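You operate a simulated robot arm through the tools that you are given. There is no shell and no other tool.

Carry out the task below with a simulated robot arm. There is one attempt and no reset: what you move stays moved.

## Task
Seal the clear bag at the card's heat, then switch the sealer off.
Fine: the bag on the sealer's bed; read the film card; push the bag up to the stop; press once the green lamp is lit.

Only the result counts: the job must be done as asked and must still hold three seconds after the hand-in. Knocking over, shifting, dropping, spilling or breaking anything else fails it. A push-on lid holds only when it is set on centred and level and pressed home; a screw cap is set on level and turned clockwise until tight.

## Robot
A 7-joint arm with a three-finger gripper, fixed in place. Base frame: the origin is on the floor under the middle of its stand, x ahead of it, y to its left, z up; the work surface is at about z = 78. Readings come in cm, degrees, newtons and seconds.
With the tool pointing down near the work surface it reaches from about 10 to 86 cm from the base axis. Its first joint turns from -166.0 to 166.0 degrees. Payload 2.94 kg.
The TCP is the grasp point between the finger pads, 3 cm short of the fingertips. In the tool frame z runs along the fingers and y along their closing line. The gripper opens to 13.2 cm; its body begins 10.7 cm behind the TCP.
Orientation is that of the tool frame in the base frame, as a unit quaternion [x, y, z, w]. With the fingers straight down and closing along the base's y, the tool's x points along the base's -x, its y along +y and its z along -z.

## Interface
- The arm moves only by the tool arm_command. Its argument "series" is one flat list of numbers, 7 for each row, row after row: the shift along the base's x, y, z in m, then the turn, a rotation vector about the base's x, y, z in degrees, then the gripper command, from -1 (shut) to 1 (fully open), values between in proportion. In form: [tx, ty, tz, wx, wy, wz, jaw, tx, ty, tz, wx, wy, wz, jaw, ...]. A call has 1 to 20 rows; each row is the pose to reach, as a shift and turn from the pose commanded when the call began. Each row takes 0.2 s and may step no farther than 5 cm and 8.6 degrees from the row before; otherwise, or with a gripper value out of range, the whole call is refused. A pose out of reach is approached as far as the arm can. The call stops where the force on the tool passes 40 N (or 10 N more than at its start, if that is more) or the arm is blocked; 0.2 s more then pass. The fingers move at their own pace (about 3.74 cm/s each) and stop on an object; they squeeze with about 26 N. The grip force told is the motor's: it shows also when the fingers shut on nothing. Time passes only in rows, and 0.2 s behind the last, so rows that repeat a pose let the fingers close. The reply holds the time, the measured pose of the TCP, the force on the tool along the base axes, the opening and the grip force, in the units named above and with some noise, with the torque about the TCP (base axes, N m) and any sound that the robot's microphone picked up.
- Cameras (640 x 400 px; columns grow to the right, rows downward): "scene" is fixed at [3.86, -50.04, 141.18]; the picture's right is [0.93, -0.36, 0.00], its down [-0.14, -0.35, -0.93] and it looks along [0.33, 0.86, -0.38] (base axes); focal length 329 px, centre (320, 200). "wrist" rides on the gripper at [7.2, 0.3, -14.4] in the tool frame; the picture's right is [-0.04, 1.00, 0.00], its down [-0.88, -0.04, -0.48] and it looks along [-0.48, -0.02, 0.88] (tool axes); focal length 256 px, centre (320, 200). There is no depth. A picture from a camera that has moved, and an enlarged one, comes with that camera's place and axes in the base frame and with its lens. The place of the scene camera against the robot may be out by one fixed shift of up to 1.2 cm in any direction.
- capture(camera): a new picture of that camera. It takes no simulated time.
- move_column(by): moves the trunk up (or, below 0, down) by that many cm; the arm rides with it, the base frame stays. It gives what a move gives, with no picture.
- close_up(camera, box): a new picture of the part [left, top, right, bottom] of that camera's present view, enlarged. It takes no simulated time.
- hand_in(): hands the job in; it is judged then, once.

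Places have to be worked out from the pictures, the camera data and where the tool is seen. Open the gripper and draw the arm clear of the work before you hand the job in, unless the task says otherwise.

The tools are called by a JSON object that holds its "method" and its "body". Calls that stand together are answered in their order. arm_command: Moves the arm, as the interface text tells. Its arguments: {"type":"object","properties":{"series":{"type":"array","items":{"type":"number"}}},"required":["series"]} The other tools are called the same way: move_column (by) moves the trunk up or down; capture (camera) takes a picture; close_up (camera, box) takes an enlarged picture of a part of a camera's view; hand_in () hands the job in.

At the start:

```text
t: 0.0
tool_pos: [21.66, 46.01, 123.18]
tcp_rot: [0.0, 1.0, 0.0, 0.001]
force: [0.0, -0.3, 0.4]
wrist_torque: [-0.01, 0.04, 0.0]
gripper_width: 13.23
grasp_force: 0.1
trunk travel left (down, up): [-37.5, 16.5]
```

scene: 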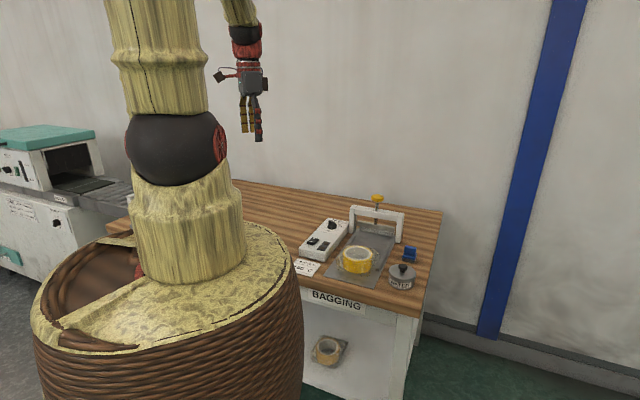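
wrist: 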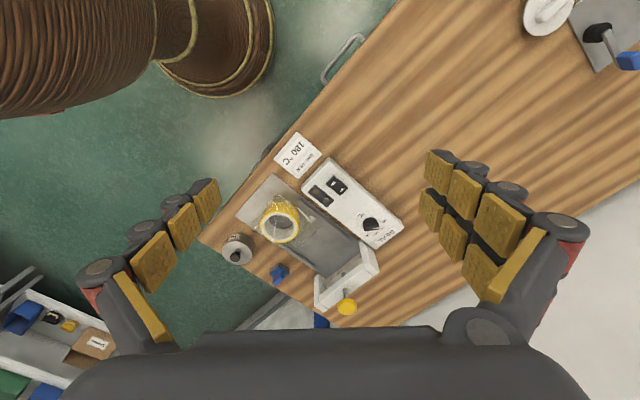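

The pictures show a bench with the sealer (bed, bar with yellow knob, control box) and a card. I'll take close-ups to read the card and see the controls.

{"method": "close_up", "body": {"camera": "wrist", "box": [200, 120, 420, 330]}}

{"method": "close_up", "body": {"camera": "scene", "box": [280, 180, 450, 310]}}

{"method": "close_up", "body": {"camera": "wrist", "box": [265, 125, 330, 185]}}

{"method": "close_up", "body": {"camera": "wrist", "box": [300, 160, 410, 250]}}

```text
1.90 times, centred on (310, 225) of wrist
camera zoom: at [14.38, 46.14, 137.43], right [0.04, 1.0, 0.0], down [0.88, -0.04, 0.48], along [0.48, -0.02, -0.88], focal length 488 px, centre (339, 152)
```

zoom: 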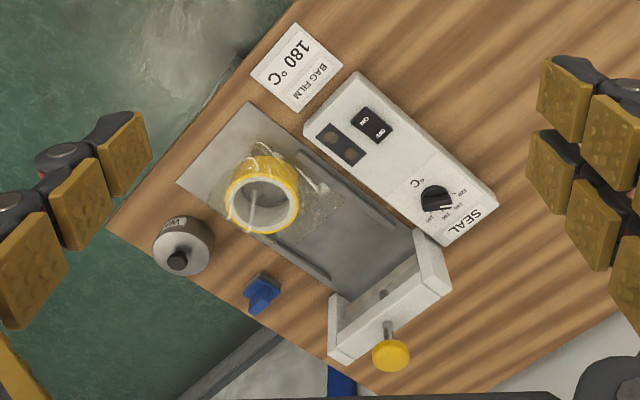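

```text
3.08 times, centred on (365, 245) of scene
camera zoom: at [3.86, -50.04, 141.18], right [0.93, -0.36, 0.0], down [-0.14, -0.35, -0.93], along [0.33, 0.86, -0.38], focal length 1013 px, centre (182, 62)
```

zoom: 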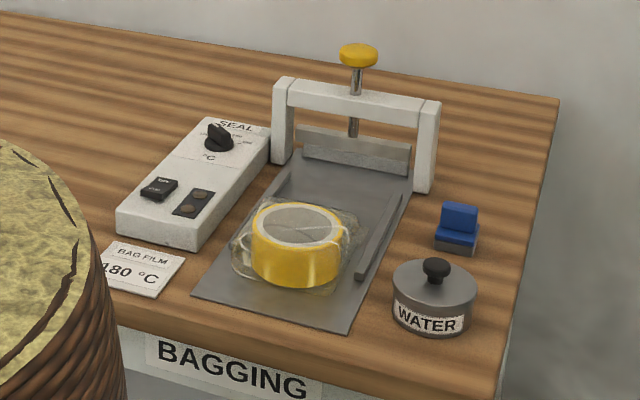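

```text
6.67 times, centred on (298, 155) of wrist
camera zoom: at [14.38, 46.14, 137.43], right [0.04, 1.0, 0.0], down [0.88, -0.04, 0.48], along [0.48, -0.02, -0.88], focal length 1707 px, centre (470, 500)
```

zoom: 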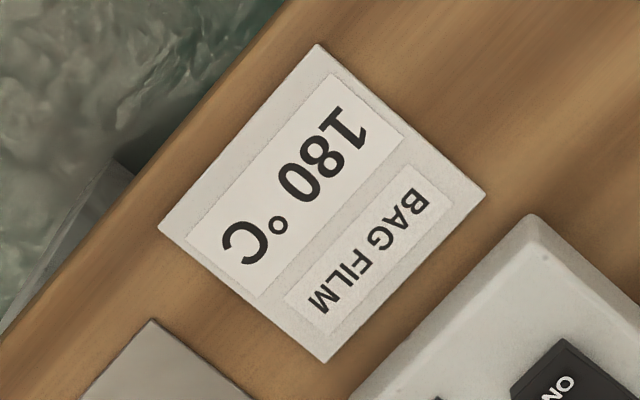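

```text
4.44 times, centred on (355, 205) of wrist
camera zoom: at [14.38, 46.14, 137.43], right [0.04, 1.0, 0.0], down [0.88, -0.04, 0.48], along [0.48, -0.02, -0.88], focal length 1138 px, centre (164, 178)
```

zoom: 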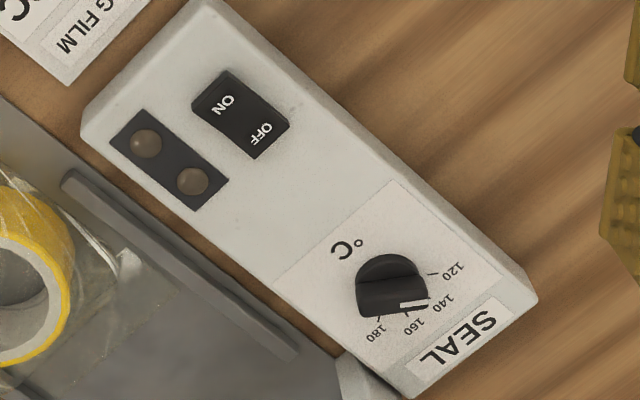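

Card reads 180 °C; the dial sits near 145–150, and both lamps are dark. The sealer's axis runs about along (0.71, 0.71) in base axes. I'll move the wrist camera nearer, yawed 45° to line up with the sealer.

{"method": "arm_command", "body": {"series": [0.02, 0.0, -0.015, 0, 0, 7.5, 1, 0.04, 0.0, -0.03, 0, 0, 15, 1, 0.06, 0.0, -0.045, 0, 0, 22.5, 1, 0.08, 0, -0.06, 0, 0, 30, 1, 0.1, 0, -0.075, 0, 0, 37.5, 1, 0.12, 0, -0.09, 0, 0, 45, 1, 0.14, 0, -0.1, 0, 0, 45, 1, 0.16, 0, -0.11, 0, 0, 45, 1]}}

{"method": "capture", "body": {"camera": "wrist"}}

{"method": "capture", "body": {"camera": "scene"}}

```text
t: 1.8
tool_pos: [37.73, 45.9, 111.86]
tcp_rot: [-0.383, 0.924, -0.001, -0.001]
force: [0.2, 0.4, 0.4]
wrist_torque: [0.02, 0.05, 0.0]
gripper_width: 13.19
grasp_force: 0.0
trunk travel left (down, up): [-37.5, 16.5]
```

```text
taken
camera wrist: at [32.36, 41.02, 126.34], right [-0.68, 0.74, 0.0], down [0.65, 0.6, 0.47], along [0.35, 0.32, -0.88], focal length 256 px, centre (320, 200)
```

wrist: 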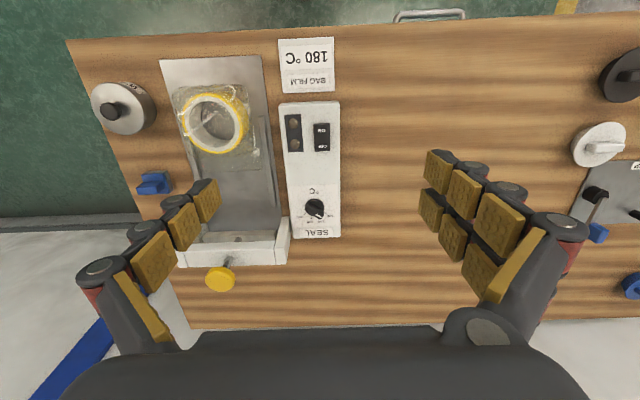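

```text
taken
```

scene: 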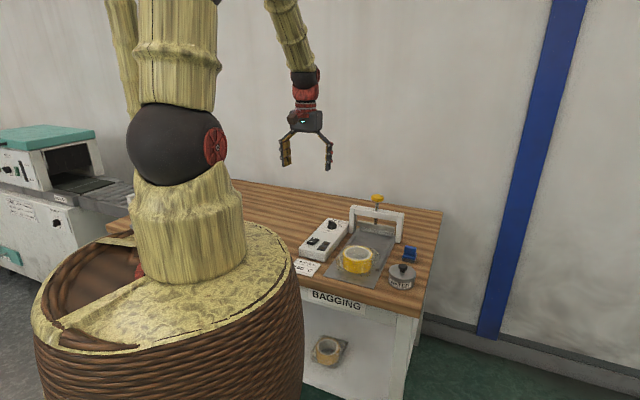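

The view is now squared up with the sealer. I'll zoom in on the dial, the rocker with its lamps, and the bed with the bag.

{"method": "close_up", "body": {"camera": "wrist", "box": [275, 165, 355, 245]}}

{"method": "close_up", "body": {"camera": "wrist", "box": [275, 95, 355, 165]}}

{"method": "close_up", "body": {"camera": "wrist", "box": [130, 40, 350, 300]}}

{"method": "close_up", "body": {"camera": "scene", "box": [325, 185, 425, 285]}}

```text
5.00 times, centred on (315, 205) of wrist
camera zoom: at [32.36, 41.02, 126.34], right [-0.68, 0.74, 0.0], down [0.65, 0.6, 0.47], along [0.35, 0.32, -0.88], focal length 1280 px, centre (345, 175)
```

zoom: 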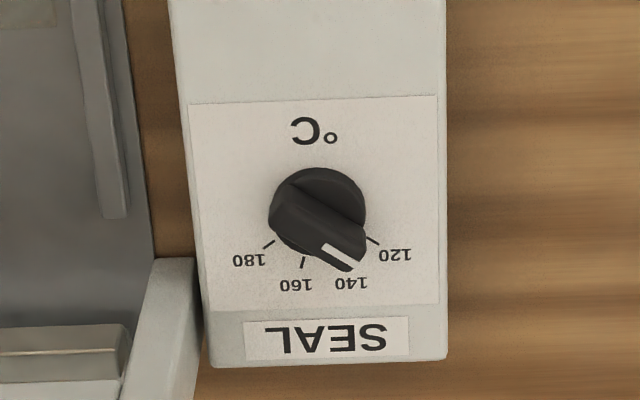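

```text
5.71 times, centred on (315, 130) of wrist
camera zoom: at [32.36, 41.02, 126.34], right [-0.68, 0.74, 0.0], down [0.65, 0.6, 0.47], along [0.35, 0.32, -0.88], focal length 1463 px, centre (349, 600)
```

zoom: 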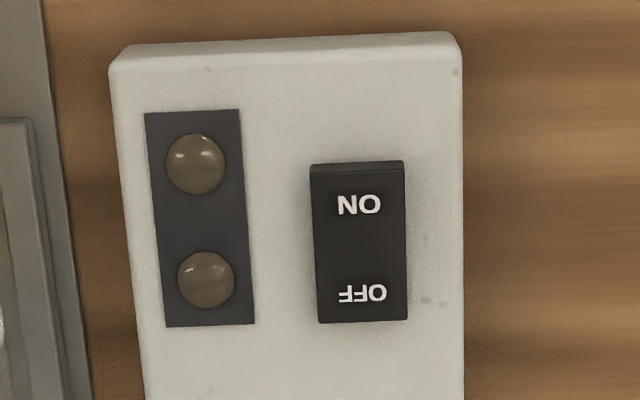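

```text
1.54 times, centred on (240, 170) of wrist
camera zoom: at [32.36, 41.02, 126.34], right [-0.68, 0.74, 0.0], down [0.65, 0.6, 0.47], along [0.35, 0.32, -0.88], focal length 394 px, centre (443, 246)
```

zoom: 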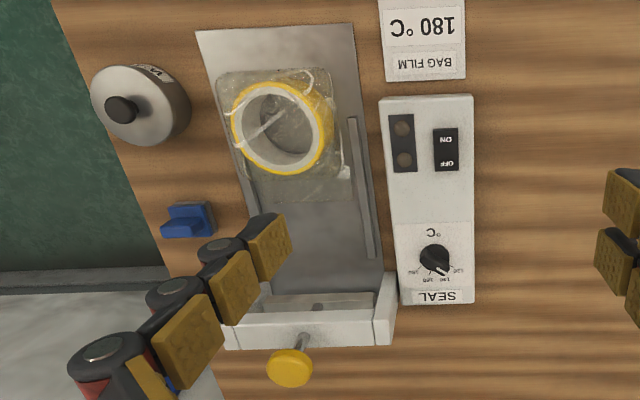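

```text
4.00 times, centred on (375, 235) of scene
camera zoom: at [3.86, -50.04, 141.18], right [0.93, -0.36, 0.0], down [-0.14, -0.35, -0.93], along [0.33, 0.86, -0.38], focal length 1317 px, centre (100, 60)
```

zoom: 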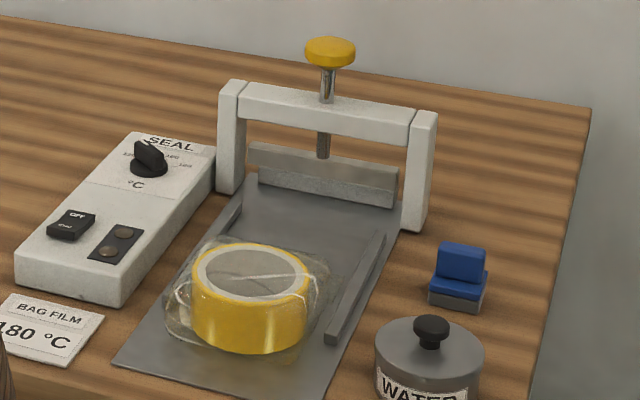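

The ticks run 120–140–160–180 clockwise seen from above, about 40° apart, and the pointer is near 140. I judge the dial to be at about (51.7, 57.3, 83), so I'll move above it for a closer look, half-closing the fingers on the way.

{"method": "arm_command", "body": {"series": [0.03, 0.024, 0, 0, 0, 0, 0.5, 0.06, 0.048, 0, 0, 0, 0, 0.2, 0.09, 0.072, -0.02, 0, 0, 0, 0, 0.12, 0.095, -0.05, 0, 0, 0, 0, 0.14, 0.113, -0.08, 0, 0, 0, 0, 0.14, 0.113, -0.1, 0, 0, 0, 0, 0.14, 0.113, -0.1, 0, 0, 0, 0]}}

{"method": "capture", "body": {"camera": "wrist"}}

{"method": "close_up", "body": {"camera": "wrist", "box": [250, 120, 390, 280]}}

{"method": "close_up", "body": {"camera": "scene", "box": [280, 140, 440, 280]}}

```text
t: 3.4
tool_pos: [51.78, 57.11, 101.85]
tcp_rot: [-0.383, 0.924, 0.001, -0.001]
force: [-0.3, -0.6, -0.4]
wrist_torque: [0.01, 0.01, -0.04]
gripper_width: 6.59
grasp_force: 0.1
trunk travel left (down, up): [-37.5, 16.5]
```

```text
taken
camera wrist: at [46.3, 52.28, 116.36], right [-0.68, 0.74, 0.0], down [0.65, 0.59, 0.48], along [0.35, 0.32, -0.88], focal length 256 px, centre (320, 200)
```

wrist: 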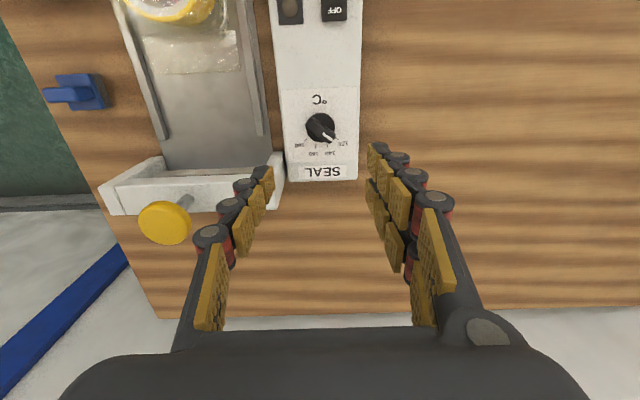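

```text
2.50 times, centred on (320, 200) of wrist
camera zoom: at [46.3, 52.28, 116.36], right [-0.68, 0.74, 0.0], down [0.65, 0.59, 0.48], along [0.35, 0.32, -0.88], focal length 640 px, centre (320, 200)
```

zoom: 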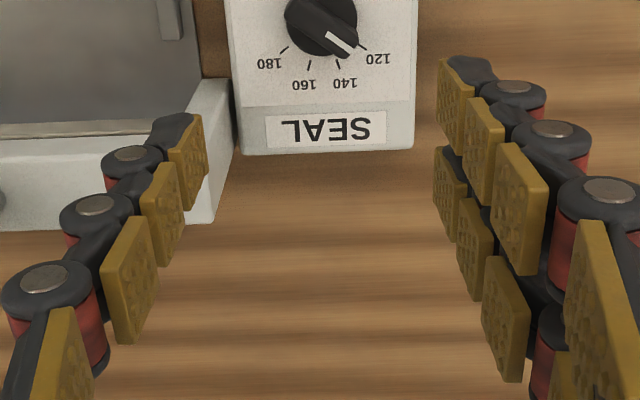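

```text
2.86 times, centred on (360, 210) of scene
camera zoom: at [3.86, -50.04, 141.18], right [0.93, -0.36, 0.0], down [-0.14, -0.35, -0.93], along [0.33, 0.86, -0.38], focal length 941 px, centre (206, 171)
```

zoom: 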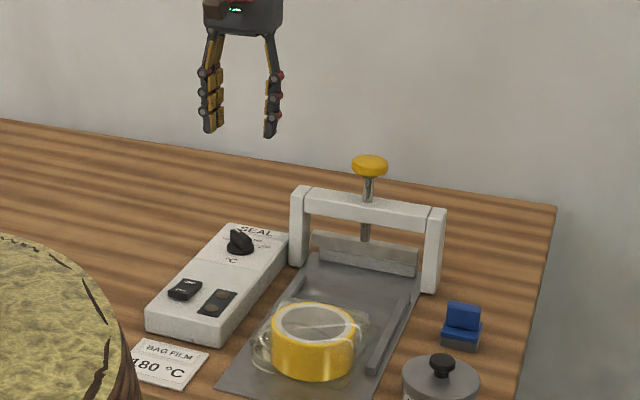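

From the ticks' arc, I make the dial's pointer about 55° from centre, i.e. at 120, so reaching 180 needs about 105° clockwise. I'll yaw so that the fingers straddle the ridge, narrow them, and lower part way to check alignment.

{"method": "arm_command", "body": {"series": [0, 0.001, -0.01, 0, 0, 7.65, -0.2, 0, 0.002, -0.02, 0, 0, 15.3, -0.25, 0, 0.003, -0.03, 0, 0, 22.95, -0.3, 0, 0.004, -0.04, 0, 0, 30.6, -0.3, 0, 0.005, -0.05, 0, 0, 38.25, -0.3, 0, 0.005, -0.06, 0, 0, 45.9, -0.3, 0, 0.005, -0.07, 0, 0, 53.5, -0.3, 0, 0.005, -0.08, 0, 0, 53.5, -0.3, 0, 0.005, -0.08, 0, 0, 53.5, -0.3]}}

{"method": "capture", "body": {"camera": "wrist"}}

{"method": "close_up", "body": {"camera": "wrist", "box": [250, 90, 390, 210]}}

{"method": "close_up", "body": {"camera": "scene", "box": [280, 140, 440, 280]}}

```text
t: 5.4
tool_pos: [51.7, 57.82, 93.94]
tcp_rot: [0.757, -0.653, 0.0, 0.0]
force: [0.6, -1.1, 0.6]
wrist_torque: [-0.02, -0.03, -0.01]
gripper_width: 4.64
grasp_force: 0.0
trunk travel left (down, up): [-37.5, 16.5]
```

```text
taken
camera wrist: at [52.42, 50.49, 108.41], right [-0.99, -0.11, 0.0], down [-0.09, 0.87, 0.48], along [-0.05, 0.47, -0.88], focal length 256 px, centre (320, 200)
```

wrist: 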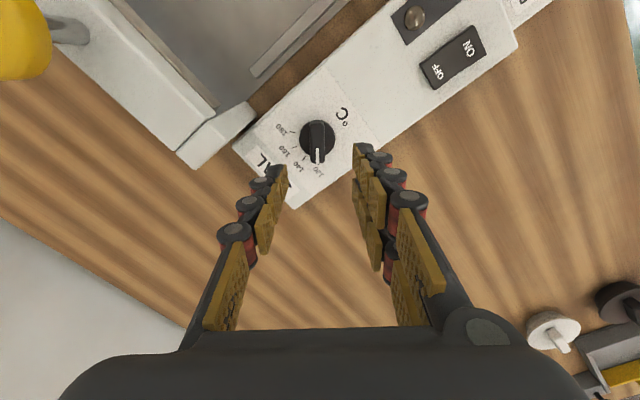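

```text
3.33 times, centred on (320, 150) of wrist
camera zoom: at [52.42, 50.49, 108.41], right [-0.99, -0.11, 0.0], down [-0.09, 0.87, 0.48], along [-0.05, 0.47, -0.88], focal length 853 px, centre (320, 367)
```

zoom: 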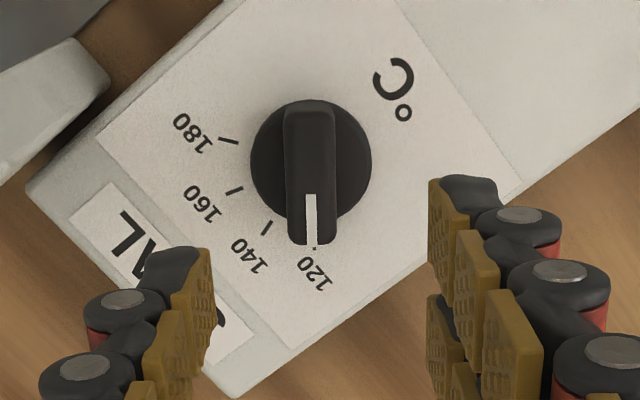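

```text
2.86 times, centred on (360, 210) of scene
camera zoom: at [3.86, -50.04, 141.18], right [0.93, -0.36, 0.0], down [-0.14, -0.35, -0.93], along [0.33, 0.86, -0.38], focal length 941 px, centre (206, 171)
```

zoom: 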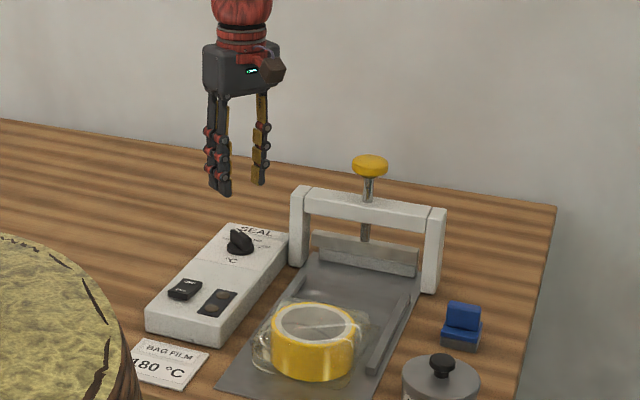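

The pointer lies right on 120, the ridge is aligned with the finger gap, and 180 is about 105° clockwise. The dial centre is near (51.9, 57.7); I'll shift 2 mm and descend until the tips are near z = 83, then look again.

{"method": "arm_command", "body": {"series": [0.002, -0.001, -0.02, 0, 0, 0, -0.3, 0.002, -0.001, -0.04, 0, 0, 0, -0.3, 0.002, -0.001, -0.06, 0, 0, 0, -0.3, 0.002, -0.001, -0.075, 0, 0, 0, -0.3, 0.002, -0.001, -0.075, 0, 0, 0, -0.3]}}

{"method": "close_up", "body": {"camera": "scene", "box": [310, 195, 370, 255]}}

{"method": "close_up", "body": {"camera": "wrist", "box": [240, 80, 400, 230]}}

```text
t: 6.6
tool_pos: [51.82, 57.62, 86.65]
tcp_rot: [0.758, -0.653, 0.0, 0.0]
force: [-0.1, 0.2, -0.2]
wrist_torque: [-0.03, 0.04, 0.01]
gripper_width: 4.64
grasp_force: 0.1
trunk travel left (down, up): [-37.5, 16.5]
```

```text
6.67 times, centred on (340, 225) of scene
camera zoom: at [3.86, -50.04, 141.18], right [0.93, -0.36, 0.0], down [-0.14, -0.35, -0.93], along [0.33, 0.86, -0.38], focal length 2196 px, centre (187, 33)
```

zoom: 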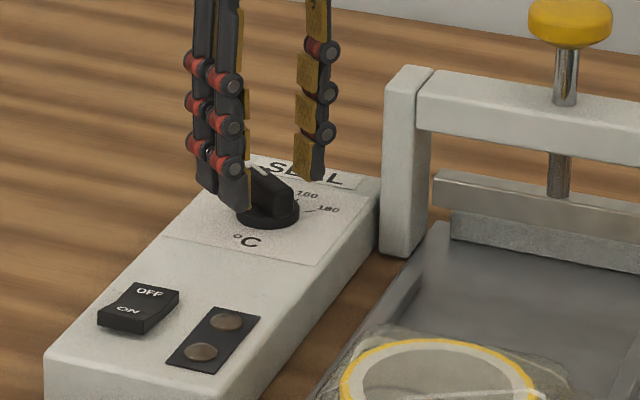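

```text
2.67 times, centred on (320, 155) of wrist
camera zoom: at [52.56, 50.35, 100.96], right [-0.99, -0.1, 0.0], down [-0.09, 0.87, 0.48], along [-0.05, 0.47, -0.88], focal length 683 px, centre (320, 320)
```

zoom: 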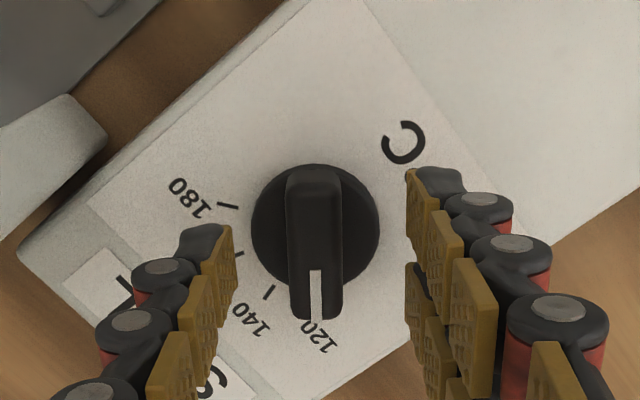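

Tips are about at the ridge-top level and the ridge is centred between them. I'll lower 1 cm more and close on the ridge.

{"method": "arm_command", "body": {"series": [0, 0, -0.005, 0, 0, 0, -0.3, 0, 0, -0.009, 0, 0, 0, -0.3, 0, 0, -0.009, 0, 0, 0, -0.6, 0, 0, -0.009, 0, 0, 0, -0.8, 0, 0, -0.009, 0, 0, 0, -1, 0, 0, -0.009, 0, 0, 0, -1, 0, 0, -0.009, 0, 0, 0, -1, 0, 0, -0.009, 0, 0, 0, -1]}}

{"method": "close_up", "body": {"camera": "scene", "box": [310, 195, 370, 255]}}

{"method": "close_up", "body": {"camera": "wrist", "box": [240, 80, 400, 230]}}

```text
t: 8.4
tool_pos: [51.94, 57.61, 85.61]
tcp_rot: [0.757, -0.653, -0.001, -0.001]
force: [7.5, 1.6, -1.9]
wrist_torque: [0.32, -0.15, -0.55]
gripper_width: 1.46
grasp_force: 40.4
trunk travel left (down, up): [-37.5, 16.5]
```

```text
6.67 times, centred on (340, 225) of scene
camera zoom: at [3.86, -50.04, 141.18], right [0.93, -0.36, 0.0], down [-0.14, -0.35, -0.93], along [0.33, 0.86, -0.38], focal length 2196 px, centre (187, 33)
```

zoom: 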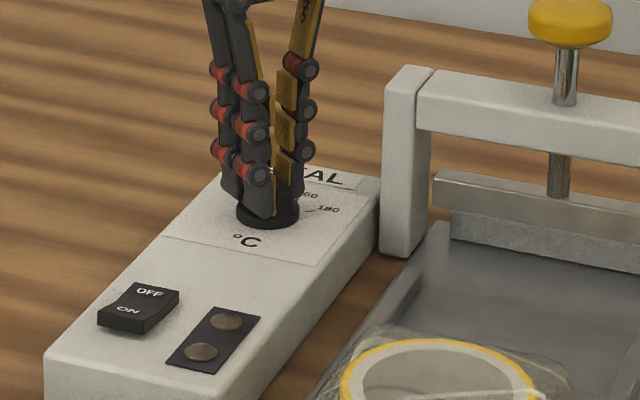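

```text
2.67 times, centred on (320, 155) of wrist
camera zoom: at [52.69, 50.35, 100.02], right [-0.99, -0.1, 0.0], down [-0.09, 0.87, 0.48], along [-0.05, 0.47, -0.88], focal length 683 px, centre (320, 320)
```

zoom: 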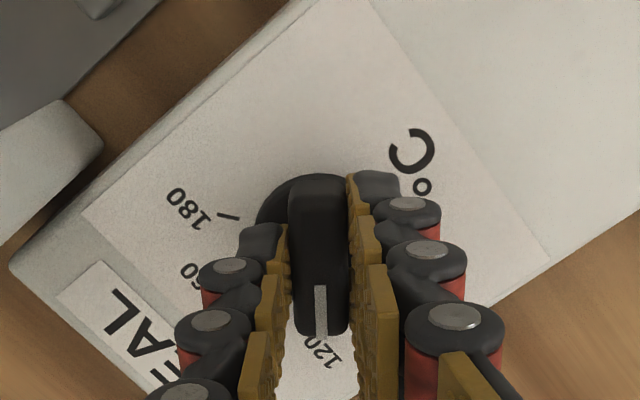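

The ridge is gripped (1.46 cm wide). I'll turn clockwise about 49° in small steps, nudging 1 mm toward +x to relieve the side force, then check.

{"method": "arm_command", "body": {"series": [0.001, 0, 0, 0, 0, -4, -1, 0.001, 0, 0, 0, 0, -10, -1, 0.001, 0, 0, 0, 0, -16, -1, 0.001, 0, 0, 0, 0, -22, -1, 0.001, 0, 0, 0, 0, -28, -1, 0.001, 0, 0, 0, 0, -35, -1, 0.001, 0, 0, 0, 0, -42, -1, 0.001, 0, 0, 0, 0, -49, -1, 0.001, 0, 0, 0, 0, -49, -1]}}

{"method": "close_up", "body": {"camera": "wrist", "box": [240, 80, 400, 230]}}

{"method": "close_up", "body": {"camera": "scene", "box": [280, 140, 440, 280]}}

```text
t: 10.4
tool_pos: [51.98, 57.63, 85.58]
tcp_rot: [-0.418, 0.908, 0.0, 0.0]
force: [2.6, 3.4, 2.5]
wrist_torque: [-0.06, 0.01, -0.02]
gripper_width: 1.48
grasp_force: 41.0
trunk travel left (down, up): [-37.5, 16.5]
```

```text
2.67 times, centred on (320, 155) of wrist
camera zoom: at [47.0, 52.28, 100.02], right [-0.73, 0.68, 0.0], down [0.6, 0.64, 0.48], along [0.32, 0.35, -0.88], focal length 683 px, centre (320, 320)
```

zoom: 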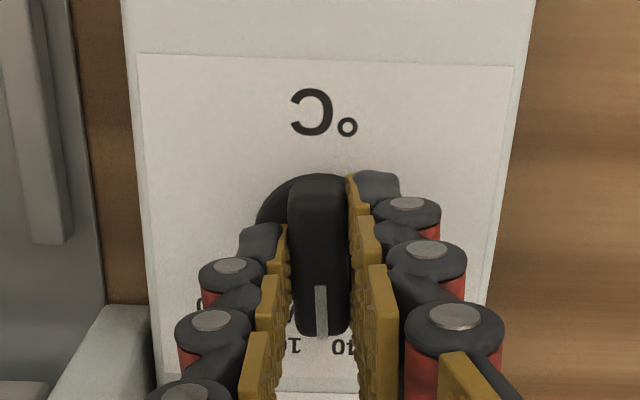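

```text
2.86 times, centred on (360, 210) of scene
camera zoom: at [3.86, -50.04, 141.18], right [0.93, -0.36, 0.0], down [-0.14, -0.35, -0.93], along [0.33, 0.86, -0.38], focal length 941 px, centre (206, 171)
```

zoom: 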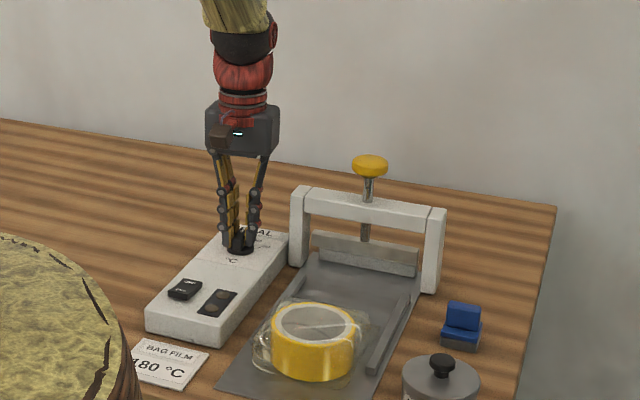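

The dial follows freely; it's about half way. I'll turn another 56° (105° in all) and then look.

{"method": "arm_command", "body": {"series": [0, 0, 0, 0, 0, -7, -1, 0, 0, 0, 0, 0, -14, -1, 0, 0, 0, 0, 0, -21, -1, 0, 0, 0, 0, 0, -28, -1, 0, 0, 0, 0, 0, -35, -1, 0, 0, 0, 0, 0, -42, -1, 0, 0, 0, 0, 0, -49, -1, 0, 0, 0, 0, 0, -56, -1, 0, 0, 0, 0, 0, -56, -1]}}

{"method": "close_up", "body": {"camera": "wrist", "box": [240, 80, 400, 230]}}

{"method": "close_up", "body": {"camera": "scene", "box": [310, 195, 370, 255]}}

```text
t: 12.4
tool_pos: [51.94, 57.6, 85.75]
tcp_rot: [0.057, 0.998, 0.0, 0.0]
force: [4.8, 4.7, 2.8]
wrist_torque: [0.1, -0.71, 0.02]
gripper_width: 1.47
grasp_force: 40.9
trunk travel left (down, up): [-37.5, 16.5]
```

```text
2.67 times, centred on (320, 155) of wrist
camera zoom: at [44.79, 58.7, 100.02], right [0.16, 0.99, 0.0], down [0.87, -0.14, 0.48], along [0.47, -0.07, -0.88], focal length 683 px, centre (320, 320)
```

zoom: 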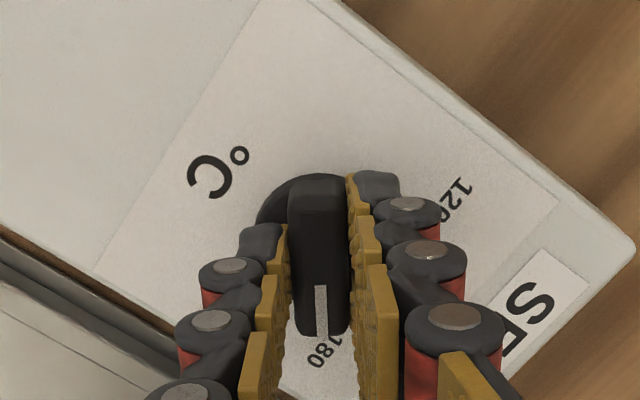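

```text
6.67 times, centred on (340, 225) of scene
camera zoom: at [3.86, -50.04, 141.18], right [0.93, -0.36, 0.0], down [-0.14, -0.35, -0.93], along [0.33, 0.86, -0.38], focal length 2196 px, centre (187, 33)
```

zoom: 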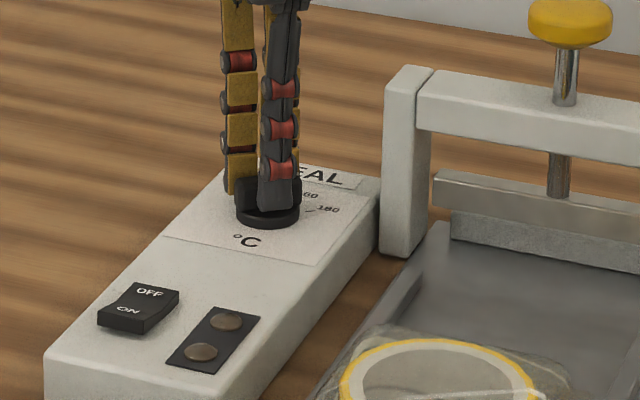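

The pointer looks to be at 180. I'll open the fingers, rise straight up, and check the dial.

{"method": "arm_command", "body": {"series": [0, 0, 0, 0, 0, 0, -0.6, 0, 0, 0, 0, 0, 0, -0.3, 0, 0, 0, 0, 0, 0, -0.3, 0, 0, 0.02, 0, 0, 0, -0.3, 0, 0, 0.05, 0, 0, 0, -0.3, 0, 0, 0.08, 0, 0, 0, -0.3, 0, 0, 0.1, 0, 0, 0, -0.3]}}

{"method": "close_up", "body": {"camera": "wrist", "box": [250, 90, 390, 210]}}

{"method": "capture", "body": {"camera": "wrist"}}

```text
t: 14.0
tool_pos: [51.93, 57.59, 95.77]
tcp_rot: [0.056, 0.998, 0.0, 0.0]
force: [0.1, -1.6, -0.4]
wrist_torque: [0.0, -0.01, -0.02]
gripper_width: 4.61
grasp_force: 0.1
trunk travel left (down, up): [-37.5, 16.5]
```

```text
3.33 times, centred on (320, 150) of wrist
camera zoom: at [44.79, 58.63, 110.05], right [0.16, 0.99, 0.0], down [0.87, -0.14, 0.48], along [0.47, -0.07, -0.88], focal length 853 px, centre (320, 367)
```

zoom: 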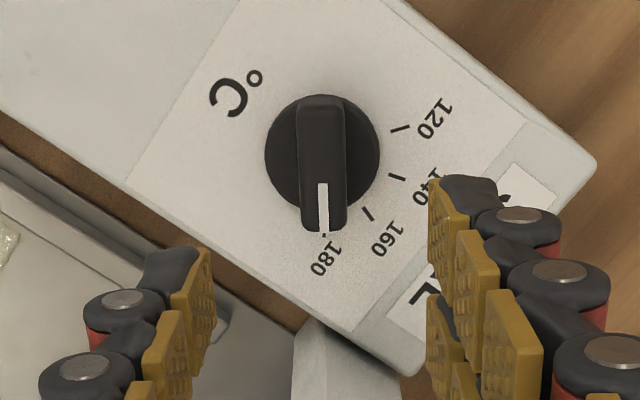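

```text
taken
camera wrist: at [44.79, 58.63, 110.05], right [0.16, 0.99, 0.0], down [0.87, -0.14, 0.48], along [0.47, -0.07, -0.88], focal length 256 px, centre (320, 200)
```

wrist: 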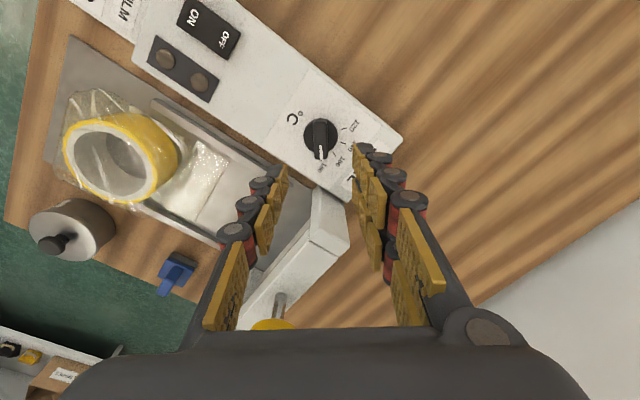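

The pointer is exactly on 180. Next I'll switch on: the rocker's ON half is near (39.7, 48.1, ~83). I'll shut the fingers, yaw so the closing line runs along the rocker, and hover above the ON half.

{"method": "arm_command", "body": {"series": [-0.02, -0.016, 0, 0, 0, -6.5, -0.6, -0.04, -0.032, 0, 0, 0, -13, -0.8, -0.06, -0.048, 0, 0, 0, -19.5, -1, -0.08, -0.064, -0.01, 0, 0, -26, -1, -0.1, -0.08, -0.02, 0, 0, -32.5, -1, -0.123, -0.0955, -0.03, 0, 0, -38.6, -1, -0.123, -0.0955, -0.04, 0, 0, -38.6, -1, -0.123, -0.0955, -0.05, 0, 0, -38.6, -1, -0.123, -0.0955, -0.05, 0, 0, -38.6, -1]}}

{"method": "capture", "body": {"camera": "wrist"}}

{"method": "close_up", "body": {"camera": "scene", "box": [280, 180, 380, 280]}}

```text
t: 16.0
tool_pos: [39.63, 48.16, 90.8]
tcp_rot: [0.383, 0.924, 0.0, 0.001]
force: [0.7, 0.9, -1.0]
wrist_torque: [0.0, 0.0, -0.01]
gripper_width: 0.03
grasp_force: 25.9
trunk travel left (down, up): [-37.5, 16.5]
```

```text
taken
camera wrist: at [34.76, 53.38, 105.09], right [0.74, 0.67, 0.0], down [0.59, -0.65, 0.48], along [0.32, -0.35, -0.88], focal length 256 px, centre (320, 200)
```

wrist: 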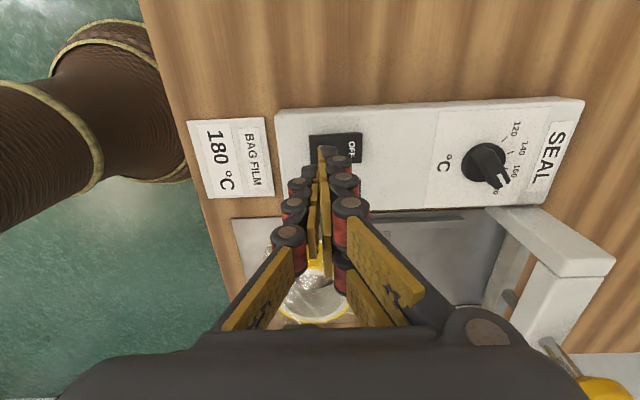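

```text
4.00 times, centred on (330, 230) of scene
camera zoom: at [3.86, -50.04, 141.18], right [0.93, -0.36, 0.0], down [-0.14, -0.35, -0.93], along [0.33, 0.86, -0.38], focal length 1317 px, centre (280, 80)
```

zoom: 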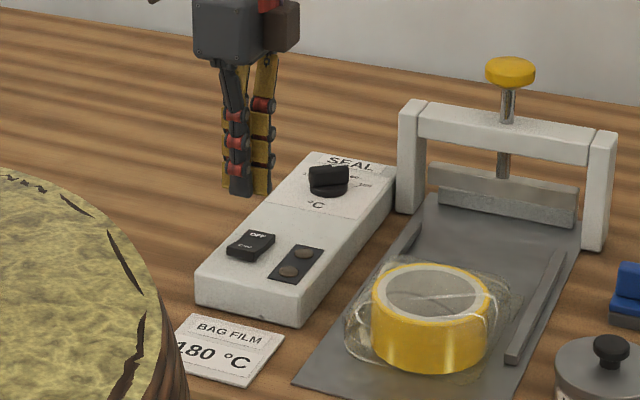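

I'll zoom in to check that the tips are above the ON half.

{"method": "close_up", "body": {"camera": "wrist", "box": [270, 100, 380, 200]}}

{"method": "close_up", "body": {"camera": "scene", "box": [300, 205, 370, 265]}}

```text
4.00 times, centred on (325, 150) of wrist
camera zoom: at [34.76, 53.38, 105.09], right [0.74, 0.67, 0.0], down [0.59, -0.65, 0.48], along [0.32, -0.35, -0.88], focal length 1024 px, centre (300, 400)
```

zoom: 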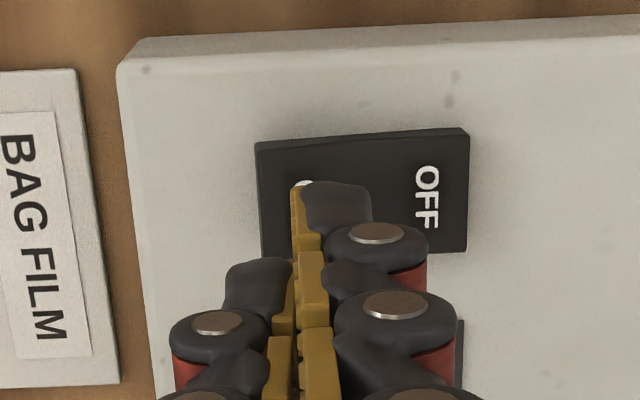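

```text
6.67 times, centred on (335, 235) of scene
camera zoom: at [3.86, -50.04, 141.18], right [0.93, -0.36, 0.0], down [-0.14, -0.35, -0.93], along [0.33, 0.86, -0.38], focal length 2196 px, centre (220, -33)
```

zoom: 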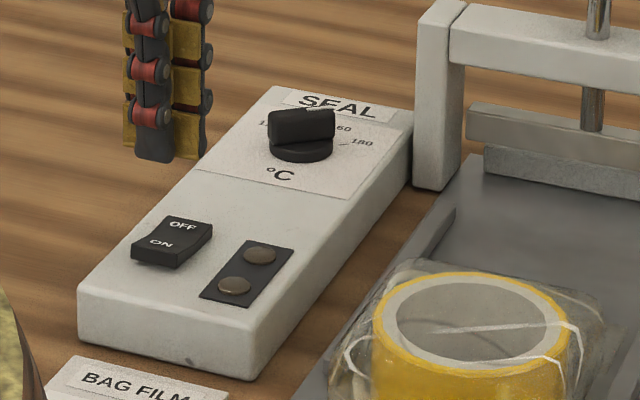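

The tool is right over the ON text. I'll shift 3 mm toward the rocker's front end and lower in small steps, watching for force and a click.

{"method": "arm_command", "body": {"series": [-0.002, -0.002, -0.02, 0, 0, 0, -1, -0.002, -0.002, -0.036, 0, 0, 0, -1, -0.002, -0.002, -0.04, 0, 0, 0, -1, -0.002, -0.002, -0.043, 0, 0, 0, -1, -0.002, -0.002, -0.045, 0, 0, 0, -1]}}

{"method": "close_up", "body": {"camera": "scene", "box": [300, 205, 370, 265]}}

```text
t: 17.2
tool_pos: [39.43, 47.92, 86.12]
tcp_rot: [0.383, 0.924, 0.0, 0.0]
force: [-0.6, -0.6, 0.9]
wrist_torque: [-0.02, 0.03, 0.04]
gripper_width: 0.0
grasp_force: 26.5
trunk travel left (down, up): [-37.5, 16.5]
```

```text
6.67 times, centred on (335, 235) of scene
camera zoom: at [3.86, -50.04, 141.18], right [0.93, -0.36, 0.0], down [-0.14, -0.35, -0.93], along [0.33, 0.86, -0.38], focal length 2196 px, centre (220, -33)
```

zoom: 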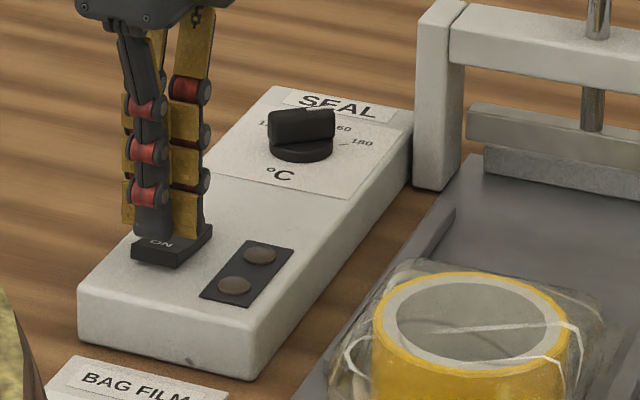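

No contact yet; the tips are just above the ON half. I'll continue down in 2 mm steps.

{"method": "arm_command", "body": {"series": [0, 0, -0.002, 0, 0, 0, -1, 0, 0, -0.004, 0, 0, 0, -1, 0, 0, -0.006, 0, 0, 0, -1, 0, 0, -0.006, 0, 0, 0, -1]}}

{"method": "close_up", "body": {"camera": "scene", "box": [300, 205, 370, 265]}}

```text
t: 18.2
tool_pos: [39.49, 47.91, 85.6]
tcp_rot: [0.383, 0.924, 0.0, 0.0]
force: [-0.6, 0.1, -0.1]
wrist_torque: [-0.01, 0.01, -0.03]
gripper_width: 0.01
grasp_force: 25.9
trunk travel left (down, up): [-37.5, 16.5]
```

```text
6.67 times, centred on (335, 235) of scene
camera zoom: at [3.86, -50.04, 141.18], right [0.93, -0.36, 0.0], down [-0.14, -0.35, -0.93], along [0.33, 0.86, -0.38], focal length 2196 px, centre (220, -33)
```

zoom: 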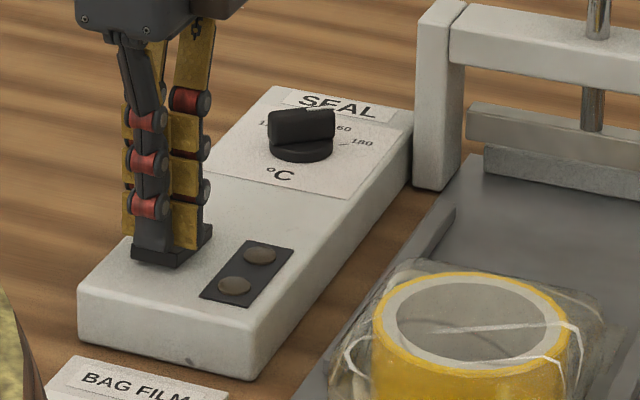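

The tips are nearly touching the rocker, still no force. Continuing down another 6 mm.

{"method": "arm_command", "body": {"series": [0, 0, -0.002, 0, 0, 0, -1, 0, 0, -0.004, 0, 0, 0, -1, 0, 0, -0.006, 0, 0, 0, -1, 0, 0, -0.006, 0, 0, 0, -1]}}

{"method": "close_up", "body": {"camera": "scene", "box": [300, 205, 370, 265]}}

```text
t: 19.2
tool_pos: [39.46, 47.77, 85.04]
tcp_rot: [0.384, 0.924, 0.001, 0.001]
force: [0.1, -1.9, 8.7]
wrist_torque: [0.0, -0.07, 0.0]
gripper_width: 0.02
grasp_force: 26.2
trunk travel left (down, up): [-37.5, 16.5]
```

```text
6.67 times, centred on (335, 235) of scene
camera zoom: at [3.86, -50.04, 141.18], right [0.93, -0.36, 0.0], down [-0.14, -0.35, -0.93], along [0.33, 0.86, -0.38], focal length 2196 px, centre (220, -33)
```

zoom: 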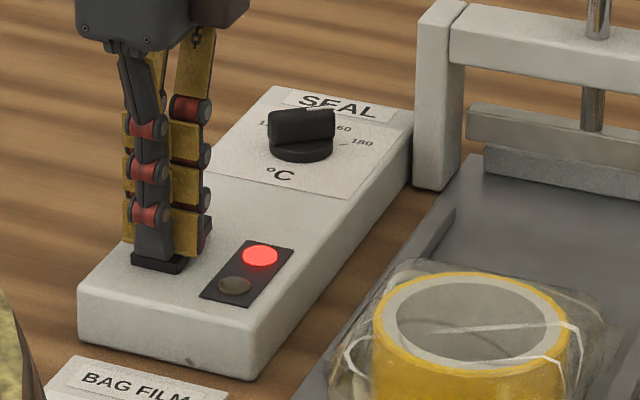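

The red lamp is lit: the sealer is on and heating. I'll lift off and go to look at the bag from the front, along the bed axis.

{"method": "arm_command", "body": {"series": [0, 0, 0.02, 0, 0, 0, -1, 0, 0, 0.06, 0, 0, 0, -1, 0, 0, 0.1, 0, 0, 0, -1, 0, 0, 0.14, 0, 0, 8, -1, -0.01, -0.03, 0.17, 0, 0, 16, -1, -0.02, -0.07, 0.18, 0, 0, 24, -1, -0.03, -0.11, 0.18, 0, 0, 32, -1, -0.03, -0.15, 0.18, 0, 0, 40, -1, -0.02, -0.17, 0.18, 0, 0, 48, -1, -0.02, -0.19, 0.18, 0, 0, 56, -1, -0.02, -0.19, 0.18, 0, 0, 64, -1, -0.02, -0.19, 0.18, 0, 0, 72, -1, -0.02, -0.19, 0.18, 0, 0, 80, -1, -0.02, -0.19, 0.18, 0, 0, 88, -1, -0.02, -0.19, 0.18, 0, 0, 90, -1]}}

{"method": "capture", "body": {"camera": "wrist"}}

{"method": "close_up", "body": {"camera": "scene", "box": [320, 190, 430, 290]}}

```text
t: 22.4
tool_pos: [37.28, 28.73, 102.98]
tcp_rot: [-0.383, 0.924, 0.0, 0.001]
force: [1.1, -0.5, -0.3]
wrist_torque: [-0.04, 0.0, -0.02]
gripper_width: 0.0
grasp_force: 26.4
trunk travel left (down, up): [-37.5, 16.5]
```

```text
taken
camera wrist: at [32.07, 23.86, 117.33], right [-0.68, 0.74, 0.0], down [0.65, 0.59, 0.48], along [0.35, 0.32, -0.88], focal length 256 px, centre (320, 200)
```

wrist: 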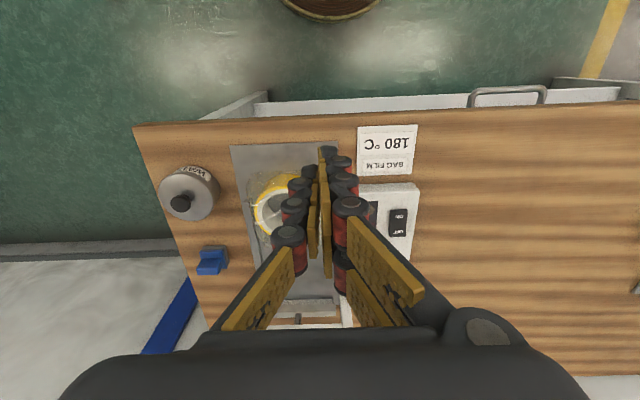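

```text
4.00 times, centred on (375, 240) of scene
camera zoom: at [3.86, -50.04, 141.18], right [0.93, -0.36, 0.0], down [-0.14, -0.35, -0.93], along [0.33, 0.86, -0.38], focal length 1317 px, centre (100, 40)
```

zoom: 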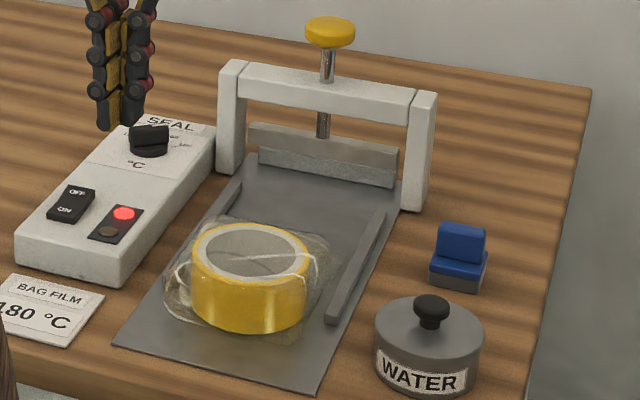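

Fingers block the view, so I'll open them and centre the camera over the bed axis to see the bag, rails and stop.

{"method": "arm_command", "body": {"series": [0.03, 0.01, 0.02, 0, 0, 0, 0, 0.06, 0.02, 0.03, 0, 0, 0, 1, 0.09, 0.03, 0.03, 0, 0, 0, 1, 0.12, 0.04, 0.03, 0, 0, 0, 1, 0.12, 0.04, 0.03, 0, 0, 0, 1, 0.12, 0.04, 0.03, 0, 0, 0, 1, 0.12, 0.04, 0.03, 0, 0, 0, 1]}}

{"method": "capture", "body": {"camera": "wrist"}}

{"method": "close_up", "body": {"camera": "wrist", "box": [220, 60, 420, 260]}}

```text
t: 24.0
tool_pos: [49.46, 32.76, 105.93]
tcp_rot: [-0.382, 0.924, 0.0, 0.0]
force: [-1.0, 0.8, 0.5]
wrist_torque: [0.0, -0.01, 0.0]
gripper_width: 11.09
grasp_force: 0.0
trunk travel left (down, up): [-37.5, 16.5]
```

```text
taken
camera wrist: at [44.08, 27.83, 120.32], right [-0.67, 0.74, 0.0], down [0.65, 0.59, 0.48], along [0.35, 0.32, -0.88], focal length 256 px, centre (320, 200)
```

wrist: 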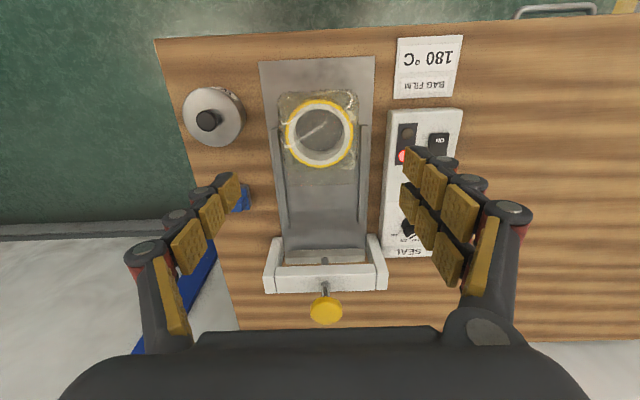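

```text
2.00 times, centred on (320, 160) of wrist
camera zoom: at [44.08, 27.83, 120.32], right [-0.67, 0.74, 0.0], down [0.65, 0.59, 0.48], along [0.35, 0.32, -0.88], focal length 512 px, centre (320, 280)
```

zoom: 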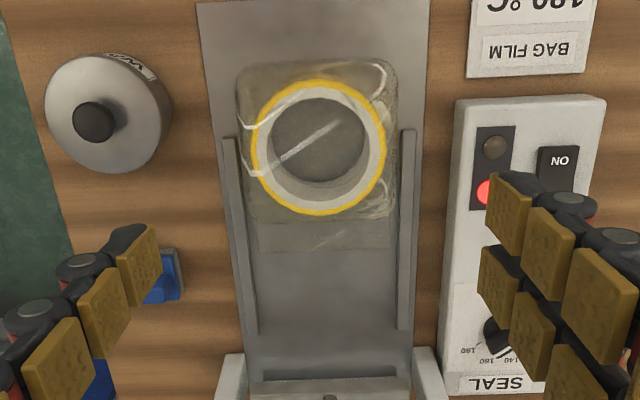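

Clear view: the bag (tape roll plus a flat tail toward the jaw) lies centred between the rails, spanning about 4 to 19.5 cm along the bed. I'll zoom into the jaw region to find the stop.

{"method": "close_up", "body": {"camera": "scene", "box": [350, 185, 415, 245]}}

{"method": "close_up", "body": {"camera": "wrist", "box": [260, 200, 400, 330]}}

{"method": "close_up", "body": {"camera": "wrist", "box": [260, 80, 380, 190]}}

```text
6.67 times, centred on (382, 215) of scene
camera zoom: at [3.86, -50.04, 141.18], right [0.93, -0.36, 0.0], down [-0.14, -0.35, -0.93], along [0.33, 0.86, -0.38], focal length 2196 px, centre (-97, 100)
```

zoom: 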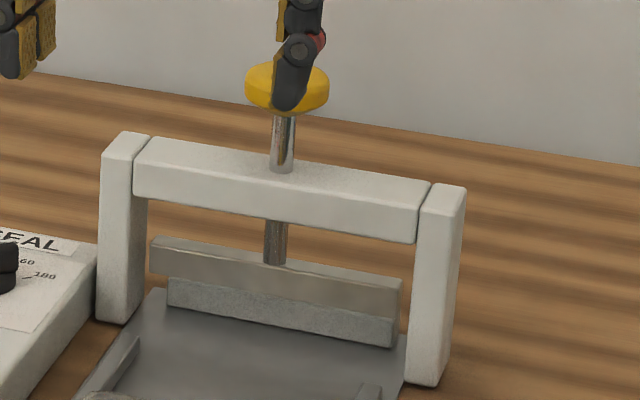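

```text
3.08 times, centred on (330, 265) of wrist
camera zoom: at [44.08, 27.83, 120.32], right [-0.67, 0.74, 0.0], down [0.65, 0.59, 0.48], along [0.35, 0.32, -0.88], focal length 788 px, centre (289, 0)
```

zoom: 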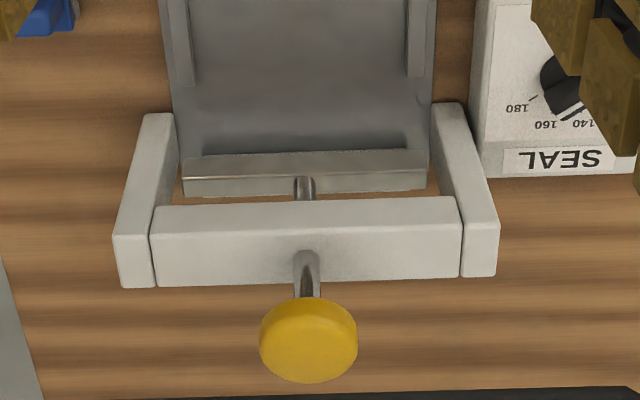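

```text
3.64 times, centred on (320, 135) of wrist
camera zoom: at [44.08, 27.83, 120.32], right [-0.67, 0.74, 0.0], down [0.65, 0.59, 0.48], along [0.35, 0.32, -0.88], focal length 931 px, centre (320, 436)
```

zoom: 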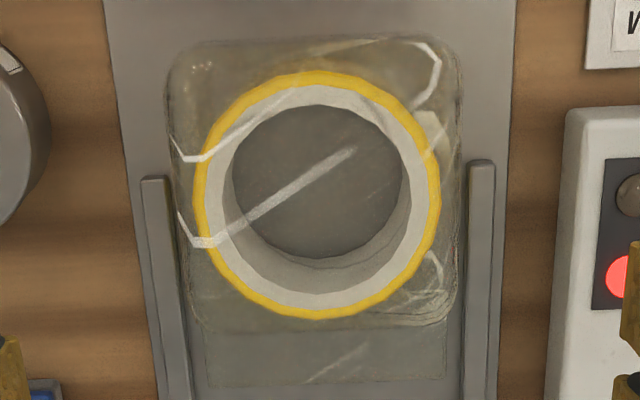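

The jaw hangs from the yellow plunger, with a strip below or behind it near s ≈ 31. I'll tilt the tool 30° forward to get a more oblique look under the jaw.

{"method": "arm_command", "body": {"series": [0, 0, -0.01, 5, -5, 0, 1, 0, 0, -0.02, 10, -10, 0, 1, 0, 0, -0.03, 15, -15, 0, 1, 0, 0, -0.05, 20, -20, 0, 1, 0, 0, -0.07, 25, -25, 0, 1, 0, 0, -0.08, 28, -28, 0, 1, 0, 0, -0.08, 28, -28, 0, 1]}}

{"method": "capture", "body": {"camera": "wrist"}}

{"method": "close_up", "body": {"camera": "wrist", "box": [240, 140, 400, 260]}}

```text
t: 25.6
tool_pos: [49.38, 32.95, 97.96]
tcp_rot: [-0.361, 0.869, 0.131, 0.312]
force: [1.0, 0.1, 1.0]
wrist_torque: [-0.03, 0.14, 0.01]
gripper_width: 13.18
grasp_force: 0.0
out of reach, approached as far as the arm can: row 5, 6
trunk travel left (down, up): [-37.5, 16.5]
```

```text
taken
camera wrist: at [38.82, 22.6, 104.46], right [-0.69, 0.73, 0.03], down [0.29, 0.24, 0.93], along [0.67, 0.64, -0.37], focal length 256 px, centre (320, 200)
```

wrist: 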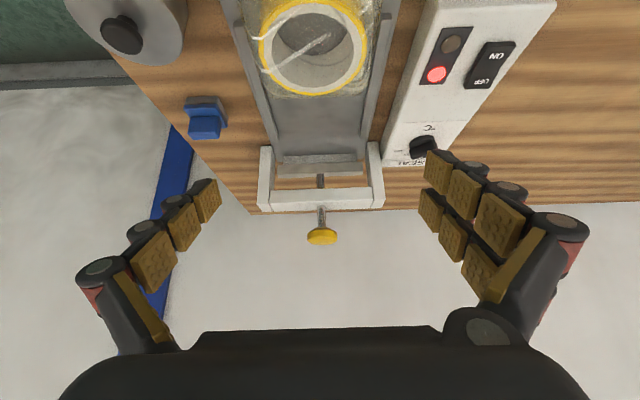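

```text
3.33 times, centred on (320, 200) of wrist
camera zoom: at [38.82, 22.6, 104.46], right [-0.69, 0.73, 0.03], down [0.29, 0.24, 0.93], along [0.67, 0.64, -0.37], focal length 853 px, centre (320, 200)
```

zoom: 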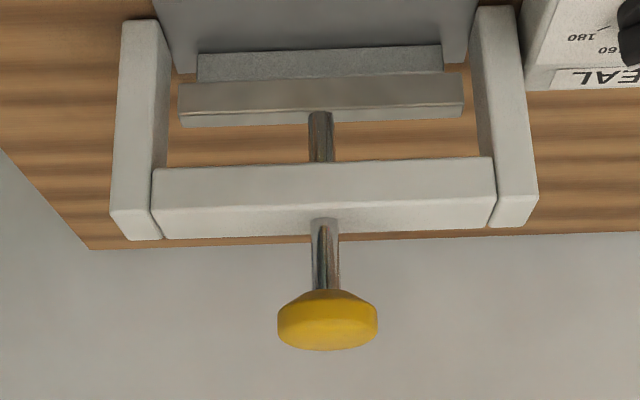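

In this view the textured strip stands on the bed just behind the jaw: that's the stop, at s ≈ 33, and the jaw comes down in front of it. So the bag must slide about 13.5 cm. I'll bring the tool upright again, close the fingers and move in front of the bag.

{"method": "arm_command", "body": {"series": [0, 0, 0.01, -5, 5, 0, 0.5, -0.01, -0.01, 0.02, -10, 10, 0, 0, -0.02, -0.02, 0.03, -15, 15, 0, -0.5, -0.03, -0.03, 0.03, -20, 20, 0, -1, -0.04, -0.045, 0.03, -25, 25, 0, -1, -0.0458, -0.0505, 0.03, -28, 28, 0, -1, -0.0458, -0.0505, 0.03, -28, 28, 0, -1]}}

{"method": "close_up", "body": {"camera": "scene", "box": [290, 190, 430, 290]}}

```text
t: 27.2
tool_pos: [44.83, 27.89, 101.0]
tcp_rot: [-0.382, 0.924, 0.0, -0.001]
force: [-0.2, 0.4, 0.0]
wrist_torque: [0.02, -0.01, 0.0]
gripper_width: 2.84
grasp_force: 1.3
out of reach, approached as far as the arm can: row 3, 4
trunk travel left (down, up): [-37.5, 16.5]
```

```text
4.00 times, centred on (360, 240) of scene
camera zoom: at [3.86, -50.04, 141.18], right [0.93, -0.36, 0.0], down [-0.14, -0.35, -0.93], along [0.33, 0.86, -0.38], focal length 1317 px, centre (160, 40)
```

zoom: 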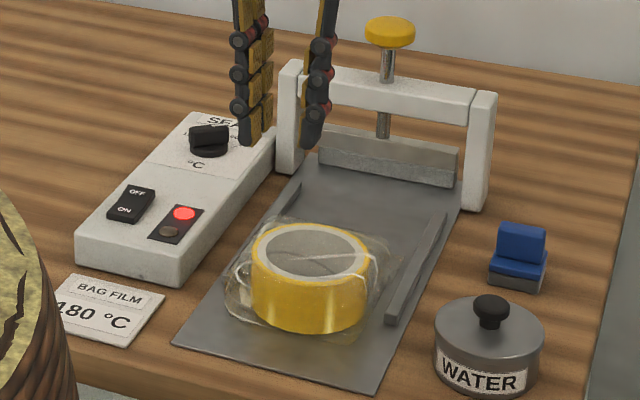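

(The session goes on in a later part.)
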